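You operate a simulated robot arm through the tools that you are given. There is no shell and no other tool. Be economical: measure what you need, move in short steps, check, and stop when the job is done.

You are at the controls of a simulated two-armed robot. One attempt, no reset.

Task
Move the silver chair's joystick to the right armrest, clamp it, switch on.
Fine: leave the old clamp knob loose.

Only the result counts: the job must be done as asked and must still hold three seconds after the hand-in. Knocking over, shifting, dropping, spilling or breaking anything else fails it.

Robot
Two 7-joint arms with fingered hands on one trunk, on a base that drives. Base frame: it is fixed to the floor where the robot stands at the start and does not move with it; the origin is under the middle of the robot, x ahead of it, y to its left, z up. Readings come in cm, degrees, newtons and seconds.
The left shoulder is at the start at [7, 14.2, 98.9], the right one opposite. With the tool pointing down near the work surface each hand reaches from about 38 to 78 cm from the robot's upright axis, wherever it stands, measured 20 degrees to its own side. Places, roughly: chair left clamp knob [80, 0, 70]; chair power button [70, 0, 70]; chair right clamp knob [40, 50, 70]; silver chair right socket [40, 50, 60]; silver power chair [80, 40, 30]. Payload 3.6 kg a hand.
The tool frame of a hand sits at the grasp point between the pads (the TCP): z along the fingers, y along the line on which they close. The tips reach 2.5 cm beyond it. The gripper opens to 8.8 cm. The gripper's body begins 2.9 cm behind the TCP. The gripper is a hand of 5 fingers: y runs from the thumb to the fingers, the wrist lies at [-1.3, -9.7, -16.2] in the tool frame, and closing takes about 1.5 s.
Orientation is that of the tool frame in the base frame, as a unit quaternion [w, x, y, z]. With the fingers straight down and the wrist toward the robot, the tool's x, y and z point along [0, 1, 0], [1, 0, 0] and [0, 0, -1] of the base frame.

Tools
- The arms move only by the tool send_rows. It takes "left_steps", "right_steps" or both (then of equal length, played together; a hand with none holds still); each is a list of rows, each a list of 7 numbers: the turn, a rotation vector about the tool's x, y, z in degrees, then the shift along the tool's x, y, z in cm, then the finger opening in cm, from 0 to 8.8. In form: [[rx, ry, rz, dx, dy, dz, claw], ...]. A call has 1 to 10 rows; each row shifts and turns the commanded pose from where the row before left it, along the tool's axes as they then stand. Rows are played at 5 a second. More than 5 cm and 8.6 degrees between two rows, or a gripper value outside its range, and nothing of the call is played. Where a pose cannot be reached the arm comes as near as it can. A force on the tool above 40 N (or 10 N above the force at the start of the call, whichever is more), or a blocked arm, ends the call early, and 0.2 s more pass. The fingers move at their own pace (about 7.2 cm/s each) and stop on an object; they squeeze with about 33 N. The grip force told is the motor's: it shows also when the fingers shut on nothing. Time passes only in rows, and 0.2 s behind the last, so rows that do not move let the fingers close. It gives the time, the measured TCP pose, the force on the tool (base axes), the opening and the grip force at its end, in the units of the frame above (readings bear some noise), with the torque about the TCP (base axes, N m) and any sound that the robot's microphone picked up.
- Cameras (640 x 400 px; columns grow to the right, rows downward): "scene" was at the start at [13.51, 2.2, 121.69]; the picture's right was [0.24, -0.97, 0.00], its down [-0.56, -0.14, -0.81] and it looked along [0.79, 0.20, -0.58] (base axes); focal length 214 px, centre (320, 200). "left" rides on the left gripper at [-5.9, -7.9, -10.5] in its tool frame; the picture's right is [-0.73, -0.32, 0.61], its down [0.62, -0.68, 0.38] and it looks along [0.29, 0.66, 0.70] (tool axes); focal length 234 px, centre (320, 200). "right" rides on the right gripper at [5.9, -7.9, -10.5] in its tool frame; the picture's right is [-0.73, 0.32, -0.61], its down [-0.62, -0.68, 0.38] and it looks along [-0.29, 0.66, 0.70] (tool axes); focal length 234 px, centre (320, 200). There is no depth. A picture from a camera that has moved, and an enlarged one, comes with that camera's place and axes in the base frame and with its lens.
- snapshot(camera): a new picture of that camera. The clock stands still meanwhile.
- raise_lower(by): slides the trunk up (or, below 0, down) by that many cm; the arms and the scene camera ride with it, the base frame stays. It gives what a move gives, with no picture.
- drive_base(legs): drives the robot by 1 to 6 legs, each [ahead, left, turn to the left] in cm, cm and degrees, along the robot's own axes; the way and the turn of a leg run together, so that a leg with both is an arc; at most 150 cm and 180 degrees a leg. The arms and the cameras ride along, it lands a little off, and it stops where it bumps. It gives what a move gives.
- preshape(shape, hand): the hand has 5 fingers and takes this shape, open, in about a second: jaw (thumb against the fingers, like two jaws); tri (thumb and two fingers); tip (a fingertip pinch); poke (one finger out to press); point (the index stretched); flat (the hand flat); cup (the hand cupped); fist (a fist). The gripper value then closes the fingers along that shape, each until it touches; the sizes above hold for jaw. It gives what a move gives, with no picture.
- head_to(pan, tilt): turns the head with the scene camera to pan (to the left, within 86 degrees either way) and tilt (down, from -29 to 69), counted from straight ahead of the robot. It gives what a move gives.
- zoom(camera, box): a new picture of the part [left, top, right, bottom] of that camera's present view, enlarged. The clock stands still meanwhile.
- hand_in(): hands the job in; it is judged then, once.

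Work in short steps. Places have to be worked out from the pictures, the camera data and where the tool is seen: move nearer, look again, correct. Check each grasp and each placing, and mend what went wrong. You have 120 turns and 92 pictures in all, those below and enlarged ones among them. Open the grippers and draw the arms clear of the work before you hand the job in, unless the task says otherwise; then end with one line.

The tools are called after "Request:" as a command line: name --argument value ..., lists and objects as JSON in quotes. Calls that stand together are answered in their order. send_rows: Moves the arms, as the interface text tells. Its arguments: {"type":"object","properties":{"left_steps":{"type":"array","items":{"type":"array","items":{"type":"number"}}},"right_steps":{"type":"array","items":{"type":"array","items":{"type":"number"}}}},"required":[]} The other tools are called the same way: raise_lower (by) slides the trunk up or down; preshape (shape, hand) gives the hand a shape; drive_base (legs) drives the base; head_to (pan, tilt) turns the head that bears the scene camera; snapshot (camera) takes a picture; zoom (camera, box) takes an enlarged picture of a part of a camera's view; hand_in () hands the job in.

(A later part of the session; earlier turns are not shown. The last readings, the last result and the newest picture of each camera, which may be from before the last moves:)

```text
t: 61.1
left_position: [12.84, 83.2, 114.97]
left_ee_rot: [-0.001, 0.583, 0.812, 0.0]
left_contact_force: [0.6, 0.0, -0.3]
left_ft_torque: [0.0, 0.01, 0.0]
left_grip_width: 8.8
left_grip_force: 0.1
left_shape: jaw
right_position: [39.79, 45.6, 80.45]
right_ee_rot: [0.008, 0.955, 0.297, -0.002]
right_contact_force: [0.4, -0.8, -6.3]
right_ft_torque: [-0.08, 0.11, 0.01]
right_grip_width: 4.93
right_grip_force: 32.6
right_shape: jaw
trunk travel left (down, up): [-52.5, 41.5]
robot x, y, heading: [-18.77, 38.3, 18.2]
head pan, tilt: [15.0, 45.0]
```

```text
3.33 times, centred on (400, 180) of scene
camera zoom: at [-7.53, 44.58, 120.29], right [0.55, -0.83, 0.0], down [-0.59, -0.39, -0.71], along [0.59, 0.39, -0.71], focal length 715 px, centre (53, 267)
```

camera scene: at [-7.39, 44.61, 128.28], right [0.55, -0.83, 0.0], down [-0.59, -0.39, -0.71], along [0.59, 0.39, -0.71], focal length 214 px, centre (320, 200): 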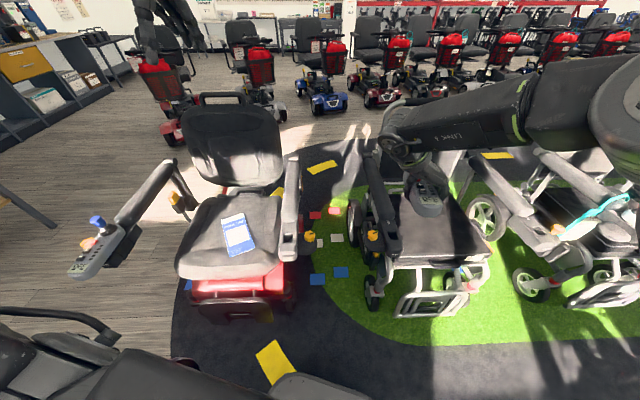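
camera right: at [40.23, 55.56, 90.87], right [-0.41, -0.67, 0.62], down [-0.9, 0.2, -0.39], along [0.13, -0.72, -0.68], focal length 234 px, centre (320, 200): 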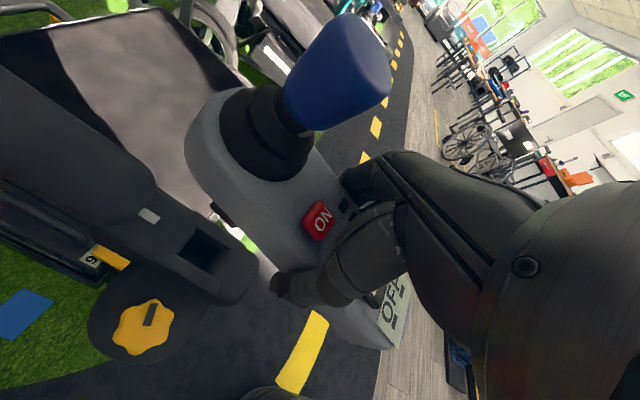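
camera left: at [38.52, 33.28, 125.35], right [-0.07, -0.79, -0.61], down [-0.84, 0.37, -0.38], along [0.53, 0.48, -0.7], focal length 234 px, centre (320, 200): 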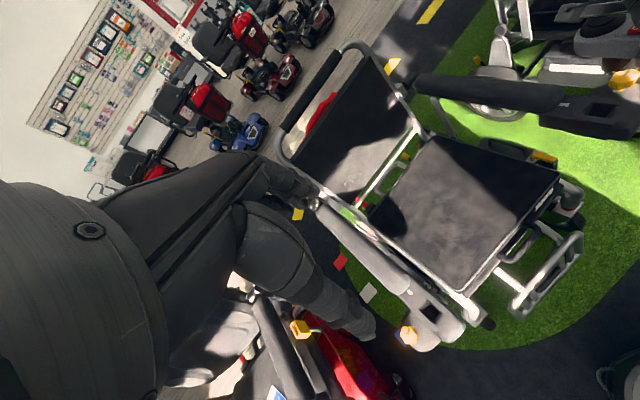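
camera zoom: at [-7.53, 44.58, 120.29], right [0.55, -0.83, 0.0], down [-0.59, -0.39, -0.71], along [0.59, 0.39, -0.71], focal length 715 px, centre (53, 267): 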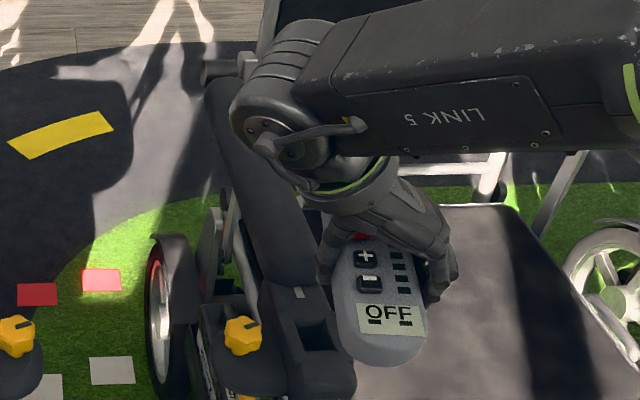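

The pod is pitched nose-down a bit in the grip now. I take the same zoom as the seated-grip reference to measure how the pod sits in the hand.

Request:
zoom --camera "right" --box '[180, 140, 400, 360]'

Request:
zoom --camera "scene" --box '[370, 150, 450, 230]'

```text
1.82 times, centred on (290, 250) of right
camera zoom: at [40.23, 55.56, 90.87], right [-0.41, -0.67, 0.62], down [-0.9, 0.2, -0.39], along [0.13, -0.72, -0.68], focal length 426 px, centre (374, 109)
```

zoom: 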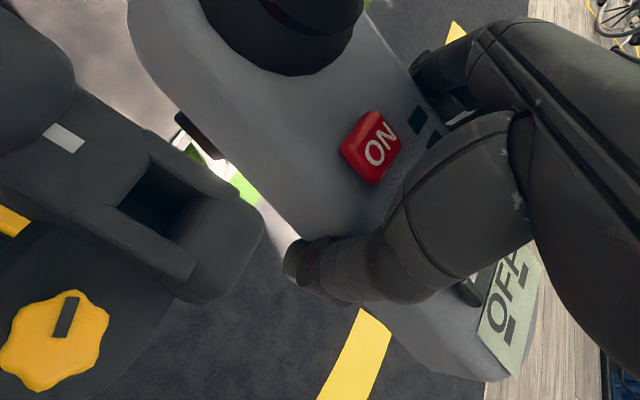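

```text
5.00 times, centred on (410, 190) of scene
camera zoom: at [-7.53, 44.58, 120.29], right [0.55, -0.83, 0.0], down [-0.59, -0.39, -0.71], along [0.59, 0.39, -0.71], focal length 1072 px, centre (-130, 250)
```

zoom: 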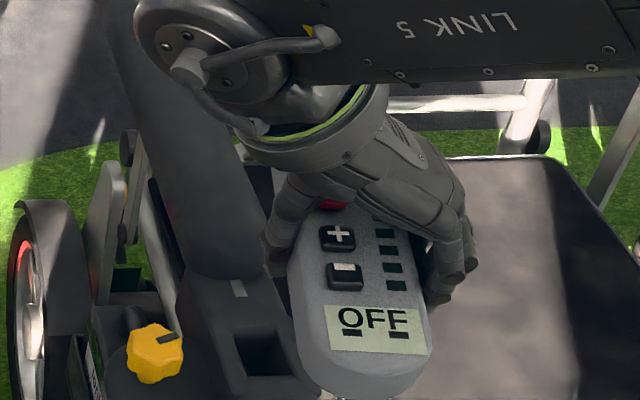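

Compared with the seated grip, the pod is pitched ~8–10° nose-down and yawed ~7° nose-outboard in the hand. I counter-rotate the hand (ry −8, rz −7) and check with the scene camera.

Request:
send_rows --right_steps '[[0, 0, 0, 0, 0, -3, 0], [0, -4, -3.5, 0, 0, 0, 0], [0, -4, -3.5, 0, 0, 0, 0], [0, 0, 0, 0, 0, 0, 0]]'

Request:
zoom --camera "scene" --box '[360, 140, 450, 230]'

Request:
snapshot --camera "right"

```text
t: 62.1
left_position: [13.03, 83.29, 114.98]
left_ee_rot: [0.0, 0.584, 0.812, 0.0]
left_contact_force: [-0.4, 0.4, 0.2]
left_ft_torque: [0.0, 0.01, 0.02]
left_grip_width: 8.74
left_grip_force: 0.0
left_shape: jaw
right_position: [39.89, 45.65, 83.48]
right_ee_rot: [0.029, 0.932, 0.354, -0.07]
right_contact_force: [-0.9, 0.5, -6.3]
right_ft_torque: [-0.09, 0.14, -0.02]
right_grip_width: 4.91
right_grip_force: 33.0
right_shape: jaw
trunk travel left (down, up): [-52.5, 41.5]
robot x, y, heading: [-18.82, 38.67, 18.2]
head pan, tilt: [15.0, 45.0]
```

```text
4.44 times, centred on (405, 185) of scene
camera zoom: at [-7.4, 44.57, 120.28], right [0.55, -0.83, 0.0], down [-0.59, -0.39, -0.71], along [0.59, 0.39, -0.71], focal length 953 px, centre (-58, 267)
```

zoom: 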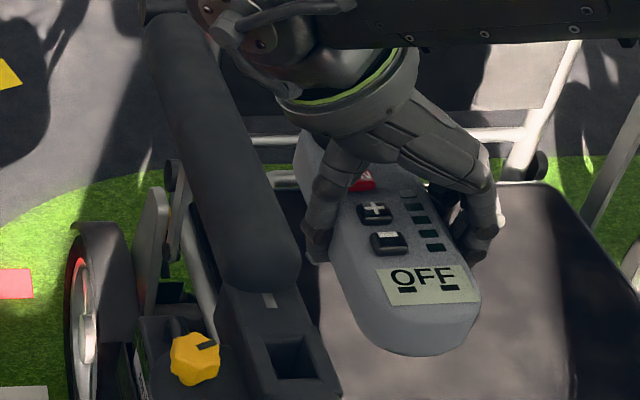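

```text
25 pictures are left
camera right: at [40.23, 56.5, 92.96], right [-0.26, -0.65, 0.71], down [-0.96, 0.06, -0.29], along [0.15, -0.75, -0.64], focal length 234 px, centre (320, 200)
```

right: 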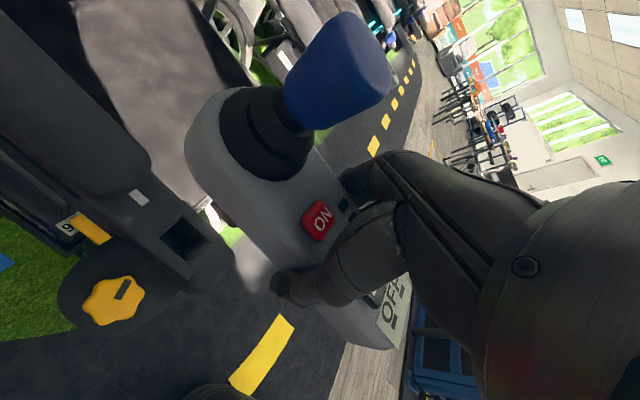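

Re-measuring with the button row and label: the pod's pitch in the hand was about right, and the disturbance is mostly yaw (~10–13°). I undo the pitch, add a little more yaw, and zoom tightly to measure.

Request:
send_rows --right_steps '[[0, 4, -2, 0, 0, 0, 0], [0, 4, -1.5, 0, 0, 0, 0], [0, 0, 0, 0, 0, 0, 0]]'

Request:
zoom --camera "scene" --box '[396, 160, 440, 190]'

```text
t: 62.9
left_position: [12.98, 83.37, 114.89]
left_ee_rot: [0.0, 0.583, 0.812, 0.0]
left_contact_force: [-0.3, -0.1, -0.3]
left_ft_torque: [0.0, 0.04, -0.02]
left_grip_width: 8.79
left_grip_force: 0.1
left_shape: jaw
right_position: [39.83, 45.68, 83.39]
right_ee_rot: [0.001, 0.924, 0.383, -0.006]
right_contact_force: [0.4, 0.2, -5.7]
right_ft_torque: [-0.11, 0.11, 0.02]
right_grip_width: 4.91
right_grip_force: 33.4
right_shape: jaw
trunk travel left (down, up): [-52.5, 41.5]
robot x, y, heading: [-18.97, 38.38, 18.5]
head pan, tilt: [15.0, 45.0]
```

```text
13.33 times, centred on (418, 175) of scene
camera zoom: at [-7.39, 44.61, 120.27], right [0.55, -0.83, 0.0], down [-0.59, -0.39, -0.71], along [0.59, 0.39, -0.71], focal length 2860 px, centre (-987, 533)
```

zoom: 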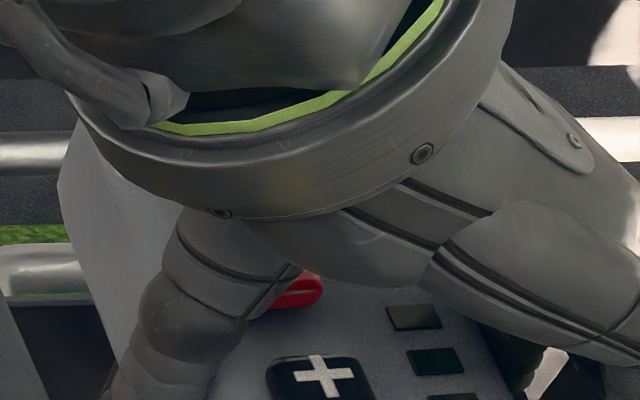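

Framing was too high; zoom lower on the buttons and label.

Request:
zoom --camera "scene" --box '[395, 180, 443, 210]'

```text
13.33 times, centred on (419, 195) of scene
camera zoom: at [-7.39, 44.61, 120.27], right [0.55, -0.83, 0.0], down [-0.59, -0.39, -0.71], along [0.59, 0.39, -0.71], focal length 2860 px, centre (-1000, 267)
```

zoom: 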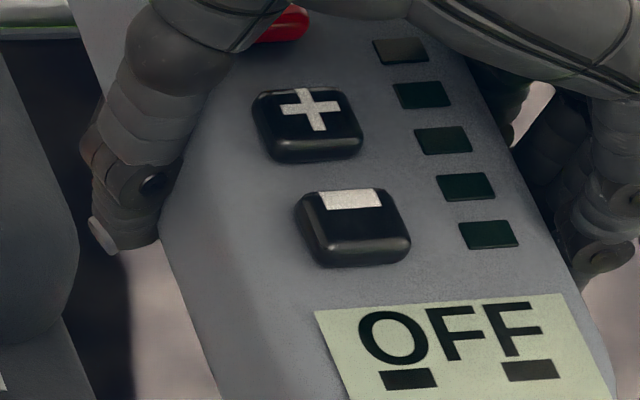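

Precise zoom says yaw is now within ~2°, pitch ~4° nose-down remains. I trim (ry −4.5, rz −2), nudge position and descend to just above the socket to inspect the plug against the hole.

Request:
send_rows --right_steps '[[0, -4.5, -2, 0, 0, 0, 0], [0, 0, 0, 0.1, 0.1, 2, 0], [0, 0, 0, 0.1, 0.1, 2, 0], [0, 0, 0, 0.1, 0, 2, 0], [0, 0, 0, 0.1, 0, 2, 0], [0, 0, 0, 0, 0, 0, 0]]'

Request:
zoom --camera "right" --box '[160, 150, 300, 290]'

Request:
zoom --camera "scene" --box '[375, 170, 435, 230]'

```text
t: 64.3
left_position: [12.86, 83.42, 114.89]
left_ee_rot: [0.0, 0.584, 0.812, 0.0]
left_contact_force: [0.3, -0.6, 0.4]
left_ft_torque: [-0.04, -0.01, 0.02]
left_grip_width: 8.76
left_grip_force: 0.0
left_shape: jaw
right_position: [39.82, 45.16, 75.31]
right_ee_rot: [0.017, 0.916, 0.398, -0.041]
right_contact_force: [0.0, 1.3, -6.6]
right_ft_torque: [-0.1, 0.1, 0.0]
right_grip_width: 4.87
right_grip_force: 32.5
right_shape: jaw
trunk travel left (down, up): [-52.5, 41.5]
robot x, y, heading: [-19.23, 38.76, 18.6]
head pan, tilt: [15.0, 45.0]
```

```text
2.86 times, centred on (230, 220) of right
camera zoom: at [38.7, 55.58, 85.35], right [-0.22, -0.71, 0.67], down [-0.95, -0.01, -0.32], along [0.24, -0.7, -0.67], focal length 669 px, centre (577, 143)
```

zoom: 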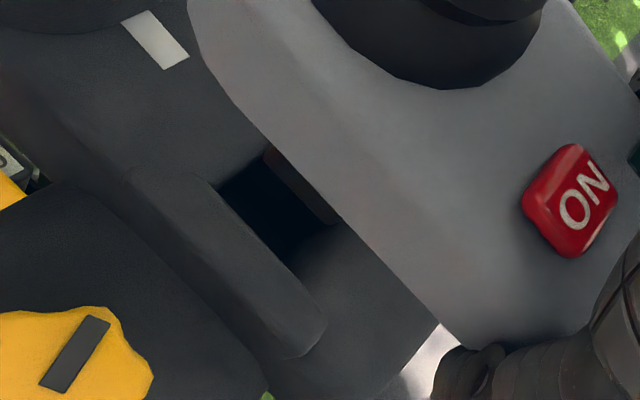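

```text
6.67 times, centred on (405, 200) of scene
camera zoom: at [-7.43, 44.58, 120.28], right [0.55, -0.83, 0.0], down [-0.59, -0.39, -0.71], along [0.59, 0.39, -0.71], focal length 1430 px, centre (-247, 200)
```

zoom: 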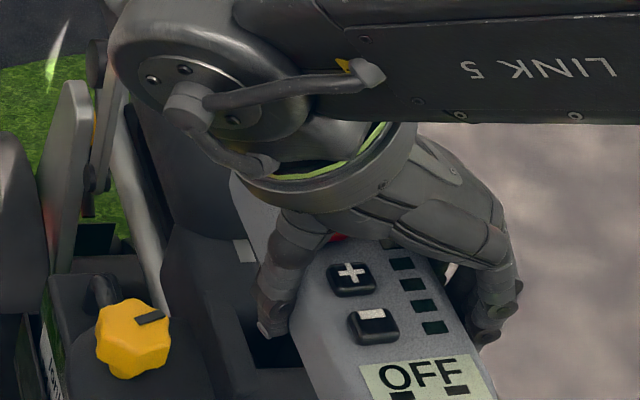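

The plug edge is visible, parallel to the socket, about 0.2 cm too far back. I nudge forward 0.2 and go down in small steps, watching force.

Request:
send_rows --right_steps '[[0, 0, 0, -0.15, 0, 0.3, 0], [0, 0, 0, 0.04, 0, 0.5, 0], [0, 0, 0, 0.04, 0, 0.5, 0], [0, 0, 0, 0, 0, 0, 0]]'

Request:
zoom --camera "right" --box '[160, 150, 300, 290]'

```text
t: 65.3
left_position: [12.98, 83.29, 115.08]
left_ee_rot: [0.0, 0.583, 0.812, 0.001]
left_contact_force: [0.3, 0.1, -0.8]
left_ft_torque: [-0.03, 0.01, 0.01]
left_grip_width: 8.79
left_grip_force: 0.1
left_shape: jaw
right_position: [39.6, 45.14, 74.17]
right_ee_rot: [0.016, 0.916, 0.4, -0.041]
right_contact_force: [0.4, -0.1, -6.6]
right_ft_torque: [-0.07, 0.11, 0.0]
right_grip_width: 4.91
right_grip_force: 32.5
right_shape: jaw
trunk travel left (down, up): [-52.5, 41.5]
robot x, y, heading: [-18.61, 38.52, 18.3]
head pan, tilt: [15.0, 45.0]
```

```text
2.86 times, centred on (230, 220) of right
camera zoom: at [38.61, 55.5, 84.13], right [-0.22, -0.71, 0.67], down [-0.95, -0.02, -0.32], along [0.24, -0.7, -0.67], focal length 669 px, centre (577, 143)
```

zoom: 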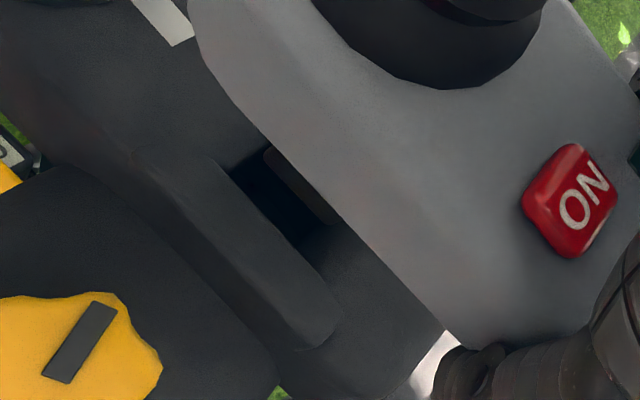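

Fore-aft is now centred and the lateral inset is plausible (~0.3 cm), with the plug ~2 cm above the rim. Continue down.

Request:
send_rows --right_steps '[[0, 0, 0, 0.04, 0, 0.5, 0], [0, 0, 0, 0.04, 0, 0.5, 0], [0, 0, 0, 0.04, 0, 0.5, 0], [0, 0, 0, 0.04, 0, 0.4, 0], [0, 0, 0, 0, 0, 0, 0]]'

Request:
zoom --camera "right" --box '[160, 150, 300, 290]'

```text
t: 66.5
left_position: [13.02, 83.27, 115.05]
left_ee_rot: [0.0, 0.583, 0.812, 0.0]
left_contact_force: [-0.5, 0.1, 0.6]
left_ft_torque: [0.01, 0.02, -0.03]
left_grip_width: 8.75
left_grip_force: 0.1
left_shape: jaw
right_position: [39.87, 45.21, 72.25]
right_ee_rot: [0.016, 0.916, 0.399, -0.041]
right_contact_force: [0.4, 0.5, -6.4]
right_ft_torque: [-0.12, 0.1, 0.01]
right_grip_width: 4.92
right_grip_force: 32.3
right_shape: jaw
trunk travel left (down, up): [-52.5, 41.5]
robot x, y, heading: [-18.84, 38.28, 18.4]
head pan, tilt: [15.0, 45.0]
```

```text
2.86 times, centred on (230, 220) of right
camera zoom: at [38.66, 55.51, 82.22], right [-0.22, -0.71, 0.67], down [-0.95, -0.02, -0.32], along [0.24, -0.7, -0.67], focal length 669 px, centre (577, 143)
```

zoom: 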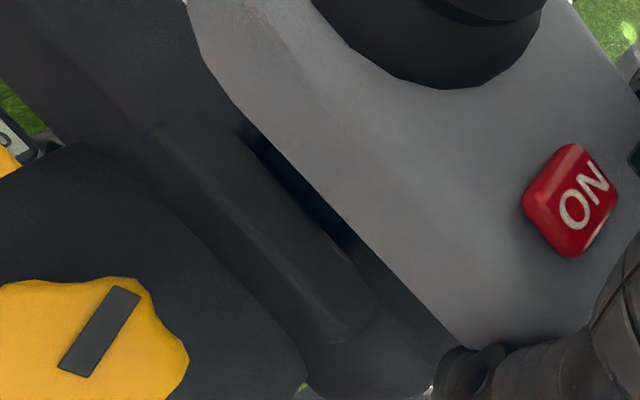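

No contact and the plug is dropping behind the socket's outer wall. Continue in 0.4 cm steps.

Request:
send_rows --right_steps '[[0, 0, 0, 0.03, 0, 0.4, 0], [0, 0, 0, 0.03, 0, 0.4, 0], [0, 0, 0, 0.03, 0, 0.4, 0], [0, 0, 0, 0, 0, 0, 0]]'

Request:
snapshot --camera "right"

```text
t: 67.5
left_position: [12.96, 83.29, 114.96]
left_ee_rot: [0.0, 0.584, 0.812, 0.0]
left_contact_force: [0.3, -0.3, 0.6]
left_ft_torque: [-0.03, 0.0, 0.0]
left_grip_width: 8.78
left_grip_force: 0.0
left_shape: jaw
right_position: [39.74, 45.09, 70.99]
right_ee_rot: [0.016, 0.916, 0.399, -0.042]
right_contact_force: [0.7, 0.6, -6.3]
right_ft_torque: [-0.11, 0.11, 0.01]
right_grip_width: 4.94
right_grip_force: 33.7
right_shape: jaw
trunk travel left (down, up): [-52.5, 41.5]
robot x, y, heading: [-19.41, 38.19, 18.5]
head pan, tilt: [15.0, 45.0]
```

```text
18 pictures are left
camera right: at [38.65, 55.47, 81.02], right [-0.22, -0.71, 0.67], down [-0.95, -0.01, -0.32], along [0.24, -0.7, -0.67], focal length 234 px, centre (320, 200)
```

right: 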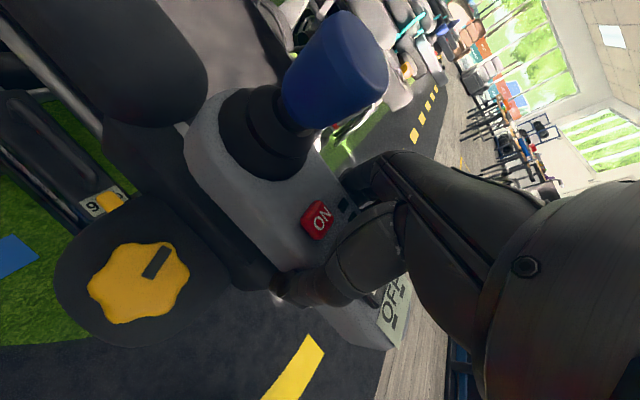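

No shift of the pod in the hand: the plug is in the socket. Continue down until it seats.

Request:
send_rows --right_steps '[[0, 0, 0, 0.03, 0, 0.4, 0], [0, 0, 0, 0.03, 0, 0.4, 0], [0, 0, 0, 0.03, 0, 0.4, 0], [0, 0, 0, 0, 0, 0, 0]]'

```text
t: 68.5
left_position: [12.93, 83.32, 114.98]
left_ee_rot: [0.0, 0.583, 0.812, -0.001]
left_contact_force: [-0.1, -0.2, 0.3]
left_ft_torque: [-0.04, 0.02, -0.03]
left_grip_width: 8.78
left_grip_force: 0.0
left_shape: jaw
right_position: [39.62, 45.16, 69.7]
right_ee_rot: [0.016, 0.916, 0.399, -0.043]
right_contact_force: [0.0, -0.2, -6.2]
right_ft_torque: [-0.13, 0.14, -0.02]
right_grip_width: 4.91
right_grip_force: 33.0
right_shape: jaw
trunk travel left (down, up): [-52.5, 41.5]
robot x, y, heading: [-19.26, 38.48, 18.6]
head pan, tilt: [15.0, 45.0]
```

Still free at 69.7 (seated was 68.9). A bit further.

Request:
send_rows --right_steps '[[0, 0, 0, 0.02, 0, 0.3, 0], [0, 0, 0, 0.02, 0, 0.3, 0], [0, 0, 0, 0, 0, 0.2, 0], [0, 0, 0, 0, 0, 0, 0]]'

Request:
snapshot --camera "right"

```text
t: 69.5
left_position: [12.93, 83.36, 114.94]
left_ee_rot: [0.0, 0.584, 0.812, 0.0]
left_contact_force: [-0.5, 0.5, 0.2]
left_ft_torque: [0.0, -0.01, 0.02]
left_grip_width: 8.78
left_grip_force: 0.1
left_shape: jaw
right_position: [39.5, 45.21, 69.04]
right_ee_rot: [0.016, 0.916, 0.399, -0.042]
right_contact_force: [1.2, -0.7, -5.6]
right_ft_torque: [-0.09, 0.09, -0.07]
right_grip_width: 4.93
right_grip_force: 32.8
right_shape: jaw
trunk travel left (down, up): [-52.5, 41.5]
robot x, y, heading: [-19.04, 38.55, 18.3]
head pan, tilt: [15.0, 45.0]
```

```text
17 pictures are left
camera right: at [38.59, 55.47, 79.05], right [-0.22, -0.71, 0.67], down [-0.95, -0.02, -0.32], along [0.24, -0.7, -0.67], focal length 234 px, centre (320, 200)
```

right: 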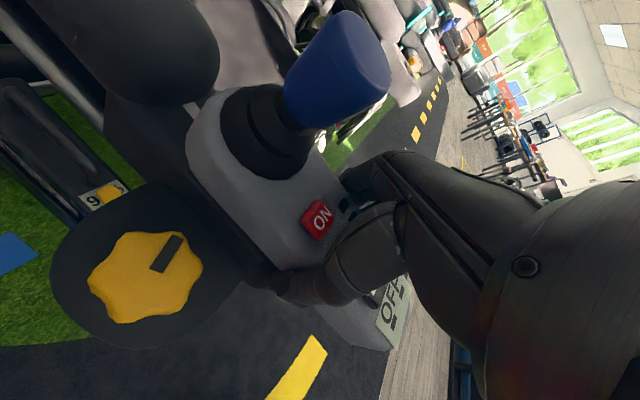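

Nearly down on the armrest. A few more 0.25 cm steps to feel the seat.

Request:
send_rows --right_steps '[[0, 0, 0, 0.02, 0, 0.25, 0], [0, 0, 0, 0.02, 0, 0.25, 0], [0, 0, 0, 0, 0, 0, 0]]'

```text
t: 70.3
left_position: [12.78, 83.31, 115.07]
left_ee_rot: [0.0, 0.583, 0.812, 0.0]
left_contact_force: [0.9, -0.3, -0.5]
left_ft_torque: [0.01, 0.02, 0.0]
left_grip_width: 8.76
left_grip_force: 0.0
left_shape: jaw
right_position: [39.6, 45.27, 68.78]
right_ee_rot: [0.016, 0.916, 0.399, -0.04]
right_contact_force: [4.0, -1.0, 12.8]
right_ft_torque: [0.14, 0.31, 0.0]
right_grip_width: 4.93
right_grip_force: 32.9
right_shape: jaw
trunk travel left (down, up): [-52.5, 41.5]
robot x, y, heading: [-18.88, 38.19, 18.6]
head pan, tilt: [15.0, 45.0]
```

Contact at z 68.8, just the expected seated height. Release and lift the hand.

Request:
send_rows --right_steps '[[0, 0, 0, 0, 0, 0, 8.8], [0, 0, 0, 0, 0, 0, 8.8], [0, 0, 0, 0, 0, 0, 8.8], [0, 0, 0, 0, 0, 0, 8.8], [0, 0, 0, 0.2, 0, -3, 8.8], [0, 0, 0, 0.2, 0, -4, 8.8], [0, 0, 0, 0.2, 0, -4, 8.8]]'

Request:
zoom --camera "right" --box '[60, 120, 360, 340]'

Request:
zoom --camera "scene" --box '[350, 170, 440, 260]'

```text
t: 71.9
left_position: [12.75, 83.28, 115.12]
left_ee_rot: [0.0, 0.584, 0.812, 0.0]
left_contact_force: [-0.2, 0.2, 0.5]
left_ft_torque: [0.01, 0.0, 0.01]
left_grip_width: 8.74
left_grip_force: 0.0
left_shape: jaw
right_position: [40.6, 46.48, 79.52]
right_ee_rot: [0.017, 0.916, 0.399, -0.041]
right_contact_force: [-0.7, 0.7, 0.5]
right_ft_torque: [0.01, -0.01, -0.04]
right_grip_width: 8.76
right_grip_force: 0.1
right_shape: jaw
trunk travel left (down, up): [-52.5, 41.5]
robot x, y, heading: [-18.93, 38.57, 18.3]
head pan, tilt: [15.0, 45.0]
```

```text
1.82 times, centred on (210, 230) of right
camera zoom: at [39.5, 56.83, 89.55], right [-0.22, -0.71, 0.67], down [-0.95, -0.01, -0.33], along [0.24, -0.7, -0.67], focal length 426 px, centre (520, 146)
```

zoom: 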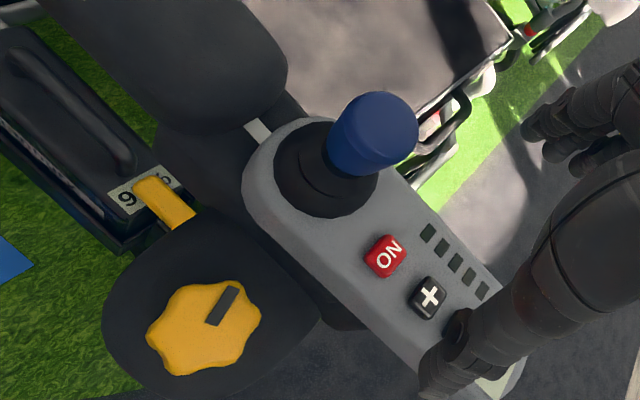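

```text
4.44 times, centred on (395, 215) of scene
camera zoom: at [-7.58, 44.59, 120.29], right [0.55, -0.83, 0.0], down [-0.59, -0.39, -0.71], along [0.59, 0.39, -0.71], focal length 953 px, centre (-13, 133)
```

zoom: 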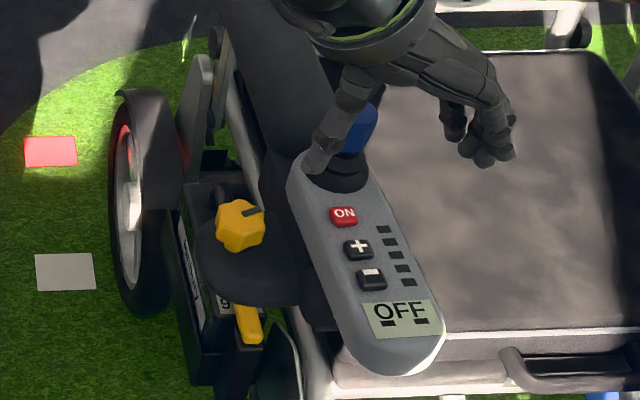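

The joystick sits square in the right socket. The right knob is at ≈[39.6, 53.65, 66.4]. The right hand can do a long clockwise bite from here, so I lift, level the tool and turn it to the start yaw.

Request:
send_rows --right_steps '[[0, 4.5, 0, 0, 0, -4, 8.8], [0, 0, -8.5, 0, -3, -2, 8.8], [0, 0, -8.5, 0, -3, 0, 8.8], [0, 0, -8.5, 0, -2, 0, 8.8], [0, 0, -8.5, 0, 0, 0, 8.8], [0, 0, -8.5, 0, 0, 0, 8.8], [0, 0, -8.5, 0, 0, 0, 8.8], [0, 0, -8.5, 0, 0, 0, 8.8], [0, 0, -8.5, 0, 0, 0, 8.8], [0, 0, 0, 0, 0, 0, 8.8]]'

```text
t: 74.1
left_position: [12.82, 83.43, 114.92]
left_ee_rot: [-0.001, 0.583, 0.812, 0.0]
left_contact_force: [-0.5, 0.4, -0.3]
left_ft_torque: [-0.01, 0.0, 0.0]
left_grip_width: 8.76
left_grip_force: 0.0
left_shape: jaw
right_position: [34.36, 51.28, 85.45]
right_ee_rot: [-0.002, 0.536, 0.844, -0.005]
right_contact_force: [0.0, -0.2, -0.4]
right_ft_torque: [-0.03, -0.01, -0.01]
right_grip_width: 8.76
right_grip_force: 0.0
right_shape: jaw
trunk travel left (down, up): [-52.5, 41.5]
robot x, y, heading: [-19.25, 38.58, 18.4]
head pan, tilt: [15.0, 45.0]
```

Yaw 25° reached fine. Move over the knob and down to z≈71.5, then look.

Request:
send_rows --right_steps '[[0, 0, -6, 0, 3, 0, 8.8], [0, 0, 0, -0.3, 2.7, 0, 8.8], [0, 0, 0, 0, 0, 4.5, 8.8], [0, 0, 0, 0, 0, 4.5, 8.8], [0, 0, 0, 0, 0, 4.5, 8.8], [0, 0, 0, 0, 0, 0, 8.8]]'

Request:
zoom --camera "right" --box '[160, 120, 440, 340]'

```text
t: 75.5
left_position: [12.81, 83.34, 114.99]
left_ee_rot: [0.0, 0.584, 0.812, -0.001]
left_contact_force: [-0.2, 0.3, -0.2]
left_ft_torque: [-0.02, 0.01, 0.0]
left_grip_width: 8.79
left_grip_force: 0.0
left_shape: jaw
right_position: [39.49, 53.58, 71.78]
right_ee_rot: [-0.002, 0.492, 0.871, -0.005]
right_contact_force: [-0.3, 0.1, -0.5]
right_ft_torque: [-0.04, 0.02, 0.01]
right_grip_width: 8.76
right_grip_force: 0.0
right_shape: jaw
trunk travel left (down, up): [-52.5, 41.5]
robot x, y, heading: [-19.06, 38.67, 18.4]
head pan, tilt: [15.0, 45.0]
```

```text
1.82 times, centred on (300, 230) of right
camera zoom: at [29.92, 54.56, 82.45], right [0.66, -0.45, 0.6], down [-0.26, -0.89, -0.38], along [0.71, 0.09, -0.7], focal length 426 px, centre (356, 146)
```

zoom: 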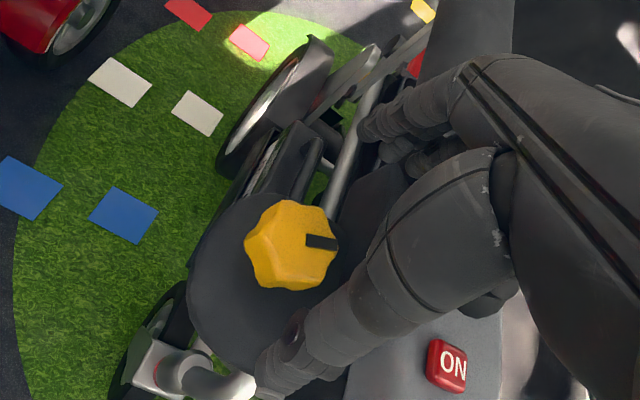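

Knob centred within 0.3 cm. Descend to z≈67, close, then turn clockwise.

Request:
send_rows --right_steps '[[0, 0, 0, 0, 0.25, 2.5, 8.8], [0, 0, 0, 0, 0, 2.3, 8.8], [0, 0, 0, 0, 0, 0, 0], [0, 0, 0, 0, 0, 0, 0], [0, 0, 0, 0, 0, 0, 0], [0, 0, 0, 0, 0, 0, 0], [0, 0, 0, 0, 0, 0, 0], [0, 0, 0, 0, 0, 0, 0]]'

Request:
send_rows --right_steps '[[0, 0, 8, 0, 0, 0, 0], [0, 0, 8, 0, 0, 0, 0], [0, 0, 8, 0, 0, 0, 0], [0, 0, 8, 0, 0, 0, 0], [0, 0, 8, 0, 0, 0, 0], [0, 0, 8, 0, 0, 0, 0]]'

Request:
zoom --camera "right" --box '[160, 120, 440, 340]'

```text
t: 76.3
left_position: [12.56, 83.3, 115.22]
left_ee_rot: [0.002, 0.583, 0.812, 0.001]
left_contact_force: [0.4, 0.3, -1.2]
left_ft_torque: [0.02, 0.03, 0.01]
left_grip_width: 8.79
left_grip_force: 0.1
left_shape: jaw
right_position: [39.79, 54.2, 67.9]
right_ee_rot: [0.001, 0.49, 0.872, 0.005]
right_contact_force: [0.5, 4.7, 31.9]
right_ft_torque: [-0.41, -1.69, 0.3]
right_grip_width: 3.84
right_grip_force: 0.0
right_shape: jaw
trunk travel left (down, up): [-52.5, 41.5]
robot x, y, heading: [-18.88, 38.28, 18.4]
head pan, tilt: [15.0, 45.0]
stopped in row 4 (right hand): the force on the tool passed its limit at 43 N (the readings are from after the stop); the commanded pose is now the measured one
```

```text
t: 76.8
left_position: [12.55, 83.5, 114.96]
left_ee_rot: [0.001, 0.583, 0.813, 0.001]
left_contact_force: [0.6, -0.7, -0.4]
left_ft_torque: [0.06, 0.01, 0.04]
left_grip_width: 8.77
left_grip_force: 0.1
left_shape: jaw
right_position: [39.83, 54.74, 68.03]
right_ee_rot: [0.002, 0.558, 0.83, 0.006]
right_contact_force: [3.3, 12.7, 13.9]
right_ft_torque: [-0.92, -1.1, 1.48]
right_grip_width: 2.48
right_grip_force: 33.0
right_shape: jaw
trunk travel left (down, up): [-52.5, 41.5]
robot x, y, heading: [-19.34, 38.46, 18.7]
head pan, tilt: [15.0, 45.0]
stopped in row 2 (right hand): the force on the tool passed its limit at 45 N (the readings are from after the stop); the commanded pose is now the measured one
```

```text
1.82 times, centred on (300, 230) of right
camera zoom: at [30.24, 56.99, 78.55], right [0.57, -0.56, 0.61], down [-0.39, -0.83, -0.39], along [0.72, -0.01, -0.69], focal length 426 px, centre (356, 146)
```

zoom: 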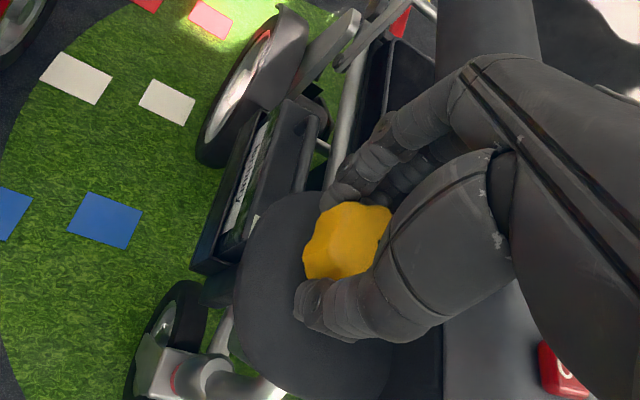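

The pinky side of the right hand fouls the pod at this knob, so force built up. The left hand is the mirror of what worked before. I open, lift, and drive back to the mirrored working spot.

Request:
send_rows --right_steps '[[0, 0, 0, 0, 0, 0, 8.8], [0, 0, 0, 0, 0, 0, 8.8], [0, 0, 0, 0, 0, 0, 8.8], [0, 0, 0, 0, 0, -3, 8.8], [0, 0, 0, 0, 0, -5, 8.8], [0, 0, 0, 0, -2, -4, 8.8], [0, 0, 0, 0, -4, -2, 8.8], [0, 0, 0, 0, -4, -2, 8.8]]'

Request:
drive_base --legs '[[0, -50, 0], [12.7, 0, 0], [0, 0, 14.1]]'

Request:
head_to --pan 25 --tilt 45

Request:
zoom --camera "scene" --box '[200, 120, 400, 260]'

```text
t: 78.6
left_position: [12.6, 83.37, 115.06]
left_ee_rot: [0.0, 0.583, 0.812, 0.001]
left_contact_force: [0.4, 0.4, 0.6]
left_ft_torque: [-0.01, 0.0, -0.03]
left_grip_width: 8.79
left_grip_force: 0.1
left_shape: jaw
right_position: [30.37, 50.64, 83.6]
right_ee_rot: [0.001, 0.561, 0.828, 0.003]
right_contact_force: [-0.1, 0.0, 0.8]
right_ft_torque: [-0.01, -0.04, -0.01]
right_grip_width: 8.8
right_grip_force: 0.0
right_shape: jaw
trunk travel left (down, up): [-52.5, 41.5]
robot x, y, heading: [-19.19, 38.49, 18.8]
head pan, tilt: [15.0, 45.0]
```

```text
t: 83.3
left_position: [29.03, 45.41, 115.06]
left_ee_rot: [0.0, 0.479, 0.878, 0.0]
left_contact_force: [-0.4, -0.3, -0.3]
left_ft_torque: [0.02, 0.01, -0.04]
left_grip_width: 8.78
left_grip_force: 0.1
left_shape: jaw
right_position: [54.26, 17.85, 83.51]
right_ee_rot: [0.0, 0.455, 0.891, 0.003]
right_contact_force: [-0.7, -0.9, 1.1]
right_ft_torque: [-0.04, -0.03, -0.02]
right_grip_width: 8.79
right_grip_force: 0.0
right_shape: jaw
trunk travel left (down, up): [-52.5, 41.5]
robot x, y, heading: [9.2, -6.38, 32.8]
head pan, tilt: [15.0, 45.0]
```

```text
t: 84.0
left_position: [29.07, 45.41, 114.86]
left_ee_rot: [-0.001, 0.48, 0.878, 0.0]
left_contact_force: [-0.9, -0.4, -0.5]
left_ft_torque: [0.02, 0.02, 0.02]
left_grip_width: 8.76
left_grip_force: 0.1
left_shape: jaw
right_position: [54.31, 17.86, 83.42]
right_ee_rot: [0.0, 0.455, 0.89, 0.003]
right_contact_force: [0.3, -0.5, 0.7]
right_ft_torque: [-0.03, -0.02, -0.02]
right_grip_width: 8.76
right_grip_force: 0.1
right_shape: jaw
trunk travel left (down, up): [-52.5, 41.5]
robot x, y, heading: [9.23, -5.91, 32.6]
head pan, tilt: [25.0, 45.0]
```

```text
2.86 times, centred on (300, 190) of scene
camera zoom: at [17.76, 3.67, 120.29], right [0.85, -0.53, 0.0], down [-0.38, -0.6, -0.71], along [0.38, 0.6, -0.71], focal length 613 px, centre (377, 229)
```

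zoom: 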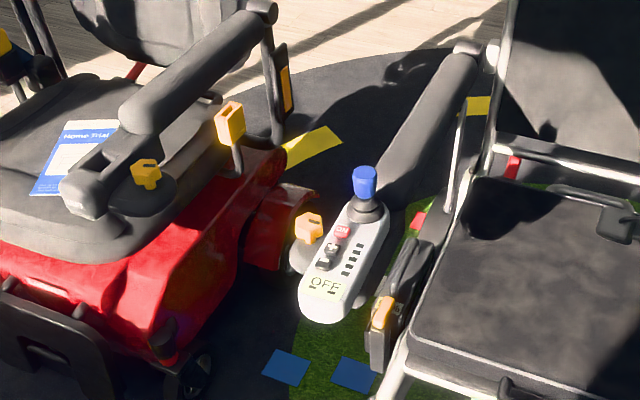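

The joystick still sits square. Bring the left hand over the knob at [39.75, 53.65].

Request:
send_rows --left_steps '[[0, 0, 0, 0.4, 4.5, 0, 8.8], [0, 0, 0, 0.4, 4.5, 0, 8.8], [0, 0, 0, 0.4, 4.5, 0, 8.8], [0, 0, 0, 0, 0, 4.9, 8.8], [0, 0, 0, 0, 0, 4.9, 8.8], [0, 0, 0, 0, 0, 4.9, 8.8], [0, 0, 0, 0, 0, 4.9, 8.8], [0, 0, 0, 0, 0, 4.9, 8.8], [0, 0, 0, 0, 0, 4.9, 8.8], [0, 0, 0, 0, 0, 4.9, 8.8]]'

Request:
send_rows --left_steps '[[0, 0, -8, 0, 0, 0, 8.8], [0, 0, -8, 0, 0, 0, 8.8], [0, 0, -8, 0, 0, 0, 8.8], [0, 0, -4, 0, 0, 4, 8.8], [0, 0, 0, 0, 0, 3, 8.8], [0, 0, 0, 0, 0, 0, 8.8]]'

Request:
zoom --camera "left" --box '[220, 120, 480, 340]'

```text
t: 86.2
left_position: [39.9, 53.87, 80.78]
left_ee_rot: [0.001, 0.479, 0.878, -0.001]
left_contact_force: [-0.2, 0.2, 0.1]
left_ft_torque: [-0.02, 0.0, 0.01]
left_grip_width: 8.78
left_grip_force: 0.1
left_shape: jaw
right_position: [54.21, 17.89, 83.37]
right_ee_rot: [0.0, 0.455, 0.891, 0.003]
right_contact_force: [0.0, 0.0, -0.9]
right_ft_torque: [0.0, -0.03, -0.02]
right_grip_width: 8.78
right_grip_force: 0.1
right_shape: jaw
trunk travel left (down, up): [-52.5, 41.5]
robot x, y, heading: [9.65, -6.23, 33.0]
head pan, tilt: [25.0, 45.0]
```

```text
t: 87.6
left_position: [39.81, 53.7, 73.98]
left_ee_rot: [0.0, 0.251, 0.968, 0.0]
left_contact_force: [0.4, -1.3, 0.6]
left_ft_torque: [-0.06, -0.01, 0.01]
left_grip_width: 8.76
left_grip_force: 0.0
left_shape: jaw
right_position: [54.24, 17.8, 83.47]
right_ee_rot: [-0.001, 0.455, 0.891, 0.003]
right_contact_force: [0.7, 0.0, 0.0]
right_ft_torque: [-0.02, 0.01, 0.04]
right_grip_width: 8.77
right_grip_force: 0.0
right_shape: jaw
trunk travel left (down, up): [-52.5, 41.5]
robot x, y, heading: [9.19, -6.11, 32.9]
head pan, tilt: [25.0, 45.0]
```

```text
1.82 times, centred on (350, 230) of left
camera zoom: at [40.98, 43.94, 84.34], right [0.48, -0.64, -0.61], down [-0.88, -0.29, -0.38], along [0.07, 0.72, -0.7], focal length 426 px, centre (266, 146)
```

zoom: 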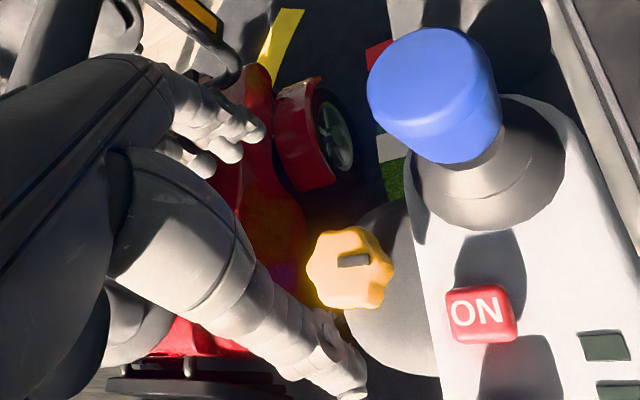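

Left hand is well centred over the knob; the mark is lateral (~122°). Descend to z≈67 and close.

Request:
send_rows --left_steps '[[0, 0, 0, 0, 0, 3, 8.8], [0, 0, 0, 0, 0, 2.5, 8.8], [0, 0, 0, 0, 0, 1.5, 8.8], [0, 0, 0, 0, 0, 0, 0], [0, 0, 0, 0, 0, 0, 0], [0, 0, 0, 0, 0, 0, 0], [0, 0, 0, 0, 0, 0, 0], [0, 0, 0, 0, 0, 0, 0], [0, 0, 0, 0, 0, 0, 0]]'

```text
t: 89.6
left_position: [39.6, 53.55, 67.31]
left_ee_rot: [0.0, 0.251, 0.968, -0.001]
left_contact_force: [-1.8, -9.3, -11.5]
left_ft_torque: [-0.17, 0.07, -0.02]
left_grip_width: 2.34
left_grip_force: 32.7
left_shape: jaw
left hand out of reach, approached as far as the arm can: row 3
right_position: [54.22, 17.94, 83.48]
right_ee_rot: [-0.001, 0.454, 0.891, 0.003]
right_contact_force: [0.4, -0.5, 0.4]
right_ft_torque: [-0.04, 0.0, -0.01]
right_grip_width: 8.79
right_grip_force: 0.1
right_shape: jaw
trunk travel left (down, up): [-52.5, 41.5]
robot x, y, heading: [9.21, -5.93, 32.8]
head pan, tilt: [25.0, 45.0]
```

Gripped at 2.3 cm like the good bites before. Turn clockwise ~44°.

Request:
send_rows --left_steps '[[0, 0, 8, 0, 0, 0, 0], [0, 0, 8, 0, 0, 0, 0], [0, 0, 8, 0, 0, 0, 0], [0, 0, 8, 0, 0, 0, 0], [0, 0, 8, 0, 0, 0, 0], [0, 0, 5, 0, 0, 0, 0]]'

Request:
send_rows --left_steps '[[0, 0, 0, 0, 0, 0, 8.8], [0, 0, 0, 0, 0, 0, 8.8], [0, 0, 0, 0, 0, 0, 8.8], [0, 0, 0, 0, 0, -4.5, 8.8], [0, 0, -8, 0, 0, 0, 8.8], [0, 0, -8, 0, 0, 0, 8.8], [0, 0, -8, 0, 0, 0, 8.8], [0, 0, -8, 0, 0, 0, 8.8], [0, 0, -8, 0, 0, 0, 8.8], [0, 0, -5, 0, 0, 0, 8.8]]'

Request:
zoom --camera "left" --box '[220, 120, 480, 340]'

```text
t: 91.0
left_position: [39.25, 53.6, 67.3]
left_ee_rot: [0.0, 0.604, 0.797, 0.0]
left_contact_force: [-2.6, -7.7, -11.7]
left_ft_torque: [-0.12, 0.1, 0.08]
left_grip_width: 2.34
left_grip_force: 32.8
left_shape: jaw
right_position: [54.26, 17.91, 83.45]
right_ee_rot: [0.0, 0.455, 0.891, 0.003]
right_contact_force: [-0.8, -0.3, -0.9]
right_ft_torque: [-0.01, -0.01, -0.02]
right_grip_width: 8.76
right_grip_force: 0.1
right_shape: jaw
trunk travel left (down, up): [-52.5, 41.5]
robot x, y, heading: [8.95, -6.06, 32.6]
head pan, tilt: [25.0, 45.0]
```

```text
t: 93.2
left_position: [39.28, 53.61, 71.91]
left_ee_rot: [0.0, 0.251, 0.968, 0.0]
left_contact_force: [0.4, -0.1, 0.2]
left_ft_torque: [0.03, 0.04, -0.02]
left_grip_width: 8.76
left_grip_force: 0.0
left_shape: jaw
right_position: [54.2, 17.87, 83.55]
right_ee_rot: [0.0, 0.456, 0.89, 0.004]
right_contact_force: [0.0, 0.4, 0.6]
right_ft_torque: [0.02, 0.01, -0.01]
right_grip_width: 8.8
right_grip_force: 0.1
right_shape: jaw
trunk travel left (down, up): [-52.5, 41.5]
robot x, y, heading: [9.17, -6.11, 33.0]
head pan, tilt: [25.0, 45.0]
```

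```text
1.82 times, centred on (350, 230) of left
camera zoom: at [40.51, 43.89, 82.17], right [0.48, -0.63, -0.61], down [-0.88, -0.29, -0.38], along [0.07, 0.71, -0.7], focal length 426 px, centre (266, 146)
```

zoom: 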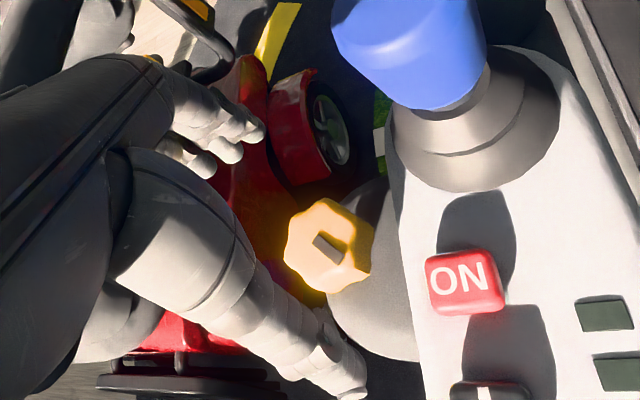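

The mark turned clockwise from ~122° to ~90°. Second and third bites.

Request:
send_rows --left_steps '[[0, 0, 0, -0.2, 0.1, 3, 8.8], [0, 0, 0, 0, 0, 1.6, 8.8], [0, 0, 0, 0, 0, 0, 0], [0, 0, 0, 0, 0, 0, 0], [0, 0, 0, 0, 0, 0, 0], [0, 0, 0, 0, 0, 0, 0], [0, 0, 0, 0, 0, 0, 0], [0, 0, 0, 0, 0, 0, 0]]'

Request:
send_rows --left_steps '[[0, 0, 8, 0, 0, 0, 0], [0, 0, 8, 0, 0, 0, 0], [0, 0, 8, 0, 0, 0, 0], [0, 0, 8, 0, 0, 0, 0], [0, 0, 8, 0, 0, 0, 0], [0, 0, 5, 0, 0, 0, 0]]'

Request:
send_rows --left_steps '[[0, 0, 0, 0, 0, 0, 8.8], [0, 0, 0, 0, 0, 0, 8.8], [0, 0, 0, 0, 0, 0, 8.8], [0, 0, 0, 0, 0, -4.5, 8.8], [0, 0, -8, 0, 0, 0, 8.8], [0, 0, -8, 0, 0, 0, 8.8], [0, 0, -8, 0, 0, 0, 8.8], [0, 0, -8, 0, 0, 0, 8.8], [0, 0, -8, 0, 0, 0, 8.8], [0, 0, -5, 0, 0, 0, 8.8]]'

Request:
zoom --camera "left" --box '[220, 120, 480, 340]'

```text
t: 95.0
left_position: [39.47, 53.73, 67.47]
left_ee_rot: [-0.001, 0.251, 0.968, 0.0]
left_contact_force: [-4.5, -10.3, -10.9]
left_ft_torque: [-0.17, 0.09, -0.01]
left_grip_width: 2.31
left_grip_force: 33.1
left_shape: jaw
right_position: [54.24, 17.93, 83.37]
right_ee_rot: [0.0, 0.455, 0.891, 0.003]
right_contact_force: [0.2, 0.0, -0.2]
right_ft_torque: [-0.02, -0.01, -0.02]
right_grip_width: 8.77
right_grip_force: 0.0
right_shape: jaw
trunk travel left (down, up): [-52.5, 41.5]
robot x, y, heading: [9.62, -6.19, 32.7]
head pan, tilt: [25.0, 45.0]
```

```text
t: 96.4
left_position: [39.37, 53.6, 67.14]
left_ee_rot: [-0.002, 0.591, 0.807, -0.004]
left_contact_force: [-2.7, -2.2, -7.0]
left_ft_torque: [-0.03, 0.08, 0.03]
left_grip_width: 2.35
left_grip_force: 32.9
left_shape: jaw
right_position: [54.23, 17.82, 83.43]
right_ee_rot: [-0.001, 0.456, 0.89, 0.003]
right_contact_force: [0.2, 0.6, 0.6]
right_ft_torque: [-0.02, 0.01, 0.01]
right_grip_width: 8.78
right_grip_force: 0.1
right_shape: jaw
trunk travel left (down, up): [-52.5, 41.5]
robot x, y, heading: [8.8, -6.35, 32.6]
head pan, tilt: [25.0, 45.0]
```

```text
t: 98.6
left_position: [39.45, 53.62, 71.72]
left_ee_rot: [0.0, 0.251, 0.968, 0.0]
left_contact_force: [-0.5, 1.1, -0.5]
left_ft_torque: [0.0, 0.05, 0.0]
left_grip_width: 8.77
left_grip_force: 0.1
left_shape: jaw
right_position: [54.28, 17.82, 83.49]
right_ee_rot: [0.0, 0.454, 0.891, 0.002]
right_contact_force: [-0.2, 0.0, -0.4]
right_ft_torque: [-0.01, 0.02, -0.02]
right_grip_width: 8.77
right_grip_force: 0.0
right_shape: jaw
trunk travel left (down, up): [-52.5, 41.5]
robot x, y, heading: [9.57, -5.87, 32.9]
head pan, tilt: [25.0, 45.0]
```

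```text
1.82 times, centred on (350, 230) of left
camera zoom: at [40.69, 43.91, 82.1], right [0.48, -0.64, -0.61], down [-0.88, -0.29, -0.38], along [0.07, 0.71, -0.7], focal length 426 px, centre (266, 146)
```

zoom: 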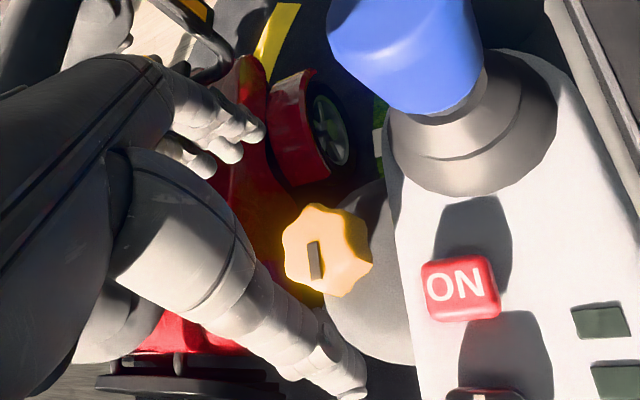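

The mark is now at ~42°, close to the fore-aft tight position. One more bite to tighten firmly; the force limit guards it.

Request:
send_rows --left_steps '[[0, 0, 0, -0.1, 0.1, 3, 8.8], [0, 0, 0, 0, 0, 1.5, 8.8], [0, 0, 0, 0, 0, 0, 0], [0, 0, 0, 0, 0, 0, 0], [0, 0, 0, 0, 0, 0, 0], [0, 0, 0, 0, 0, 0, 0], [0, 0, 0, 0, 0, 0, 0], [0, 0, 0, 0, 0, 0, 0]]'

Request:
send_rows --left_steps '[[0, 0, 8, 0, 0, 0, 0], [0, 0, 8, 0, 0, 0, 0], [0, 0, 8, 0, 0, 0, 0], [0, 0, 8, 0, 0, 0, 0]]'

Request:
send_rows --left_steps '[[0, 0, 0, 0, 0, 0, 8.8], [0, 0, 0, 0, 0, 0, 8.8], [0, 0, 0, 0, 0, 0, 8.8], [0, 0, 0, 0, 0, -4.5, 8.8], [0, 0, -8, 0, 0, 0, 8.8], [0, 0, -8, 0, 0, 0, 8.8], [0, 0, -8, 0, 0, 0, 8.8], [0, 0, -8, 0, 0, 0, 8.8]]'

Request:
zoom --camera "left" --box '[220, 120, 480, 340]'

```text
t: 100.4
left_position: [39.51, 53.59, 67.35]
left_ee_rot: [0.0, 0.252, 0.968, -0.001]
left_contact_force: [-4.8, -9.5, -12.1]
left_ft_torque: [-0.19, 0.06, 0.03]
left_grip_width: 2.32
left_grip_force: 33.3
left_shape: jaw
right_position: [54.21, 17.85, 83.46]
right_ee_rot: [-0.001, 0.455, 0.891, 0.003]
right_contact_force: [-0.7, 0.1, 0.2]
right_ft_torque: [-0.01, -0.01, -0.02]
right_grip_width: 8.77
right_grip_force: 0.0
right_shape: jaw
trunk travel left (down, up): [-52.5, 41.5]
robot x, y, heading: [9.19, -6.18, 32.9]
head pan, tilt: [25.0, 45.0]
```

```text
t: 101.4
left_position: [39.44, 53.79, 67.25]
left_ee_rot: [0.0, 0.509, 0.861, 0.001]
left_contact_force: [-14.6, -3.9, -9.3]
left_ft_torque: [-0.09, 0.33, 0.2]
left_grip_width: 2.35
left_grip_force: 33.3
left_shape: jaw
right_position: [54.16, 17.9, 83.41]
right_ee_rot: [0.001, 0.454, 0.891, 0.002]
right_contact_force: [0.4, -0.3, 0.2]
right_ft_torque: [-0.03, -0.03, 0.02]
right_grip_width: 8.77
right_grip_force: 0.0
right_shape: jaw
trunk travel left (down, up): [-52.5, 41.5]
robot x, y, heading: [8.99, -6.26, 32.8]
head pan, tilt: [25.0, 45.0]
```

```text
t: 103.2
left_position: [39.83, 53.56, 71.69]
left_ee_rot: [0.001, 0.25, 0.968, 0.0]
left_contact_force: [-0.5, -0.2, -0.2]
left_ft_torque: [0.02, -0.01, -0.02]
left_grip_width: 8.78
left_grip_force: 0.0
left_shape: jaw
right_position: [54.27, 17.87, 83.43]
right_ee_rot: [-0.001, 0.454, 0.891, 0.003]
right_contact_force: [-0.5, -0.3, 0.4]
right_ft_torque: [0.02, 0.01, -0.02]
right_grip_width: 8.81
right_grip_force: 0.1
right_shape: jaw
trunk travel left (down, up): [-52.5, 41.5]
robot x, y, heading: [8.79, -6.09, 32.8]
head pan, tilt: [25.0, 45.0]
```

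```text
1.82 times, centred on (350, 230) of left
camera zoom: at [40.89, 43.91, 82.14], right [0.48, -0.63, -0.61], down [-0.88, -0.29, -0.38], along [0.07, 0.71, -0.7], focal length 426 px, centre (266, 146)
```

zoom: 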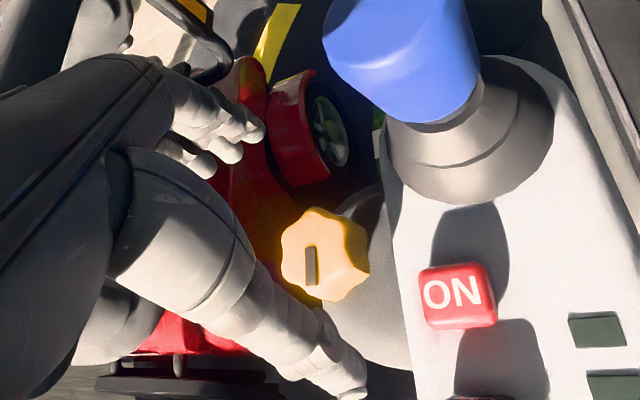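

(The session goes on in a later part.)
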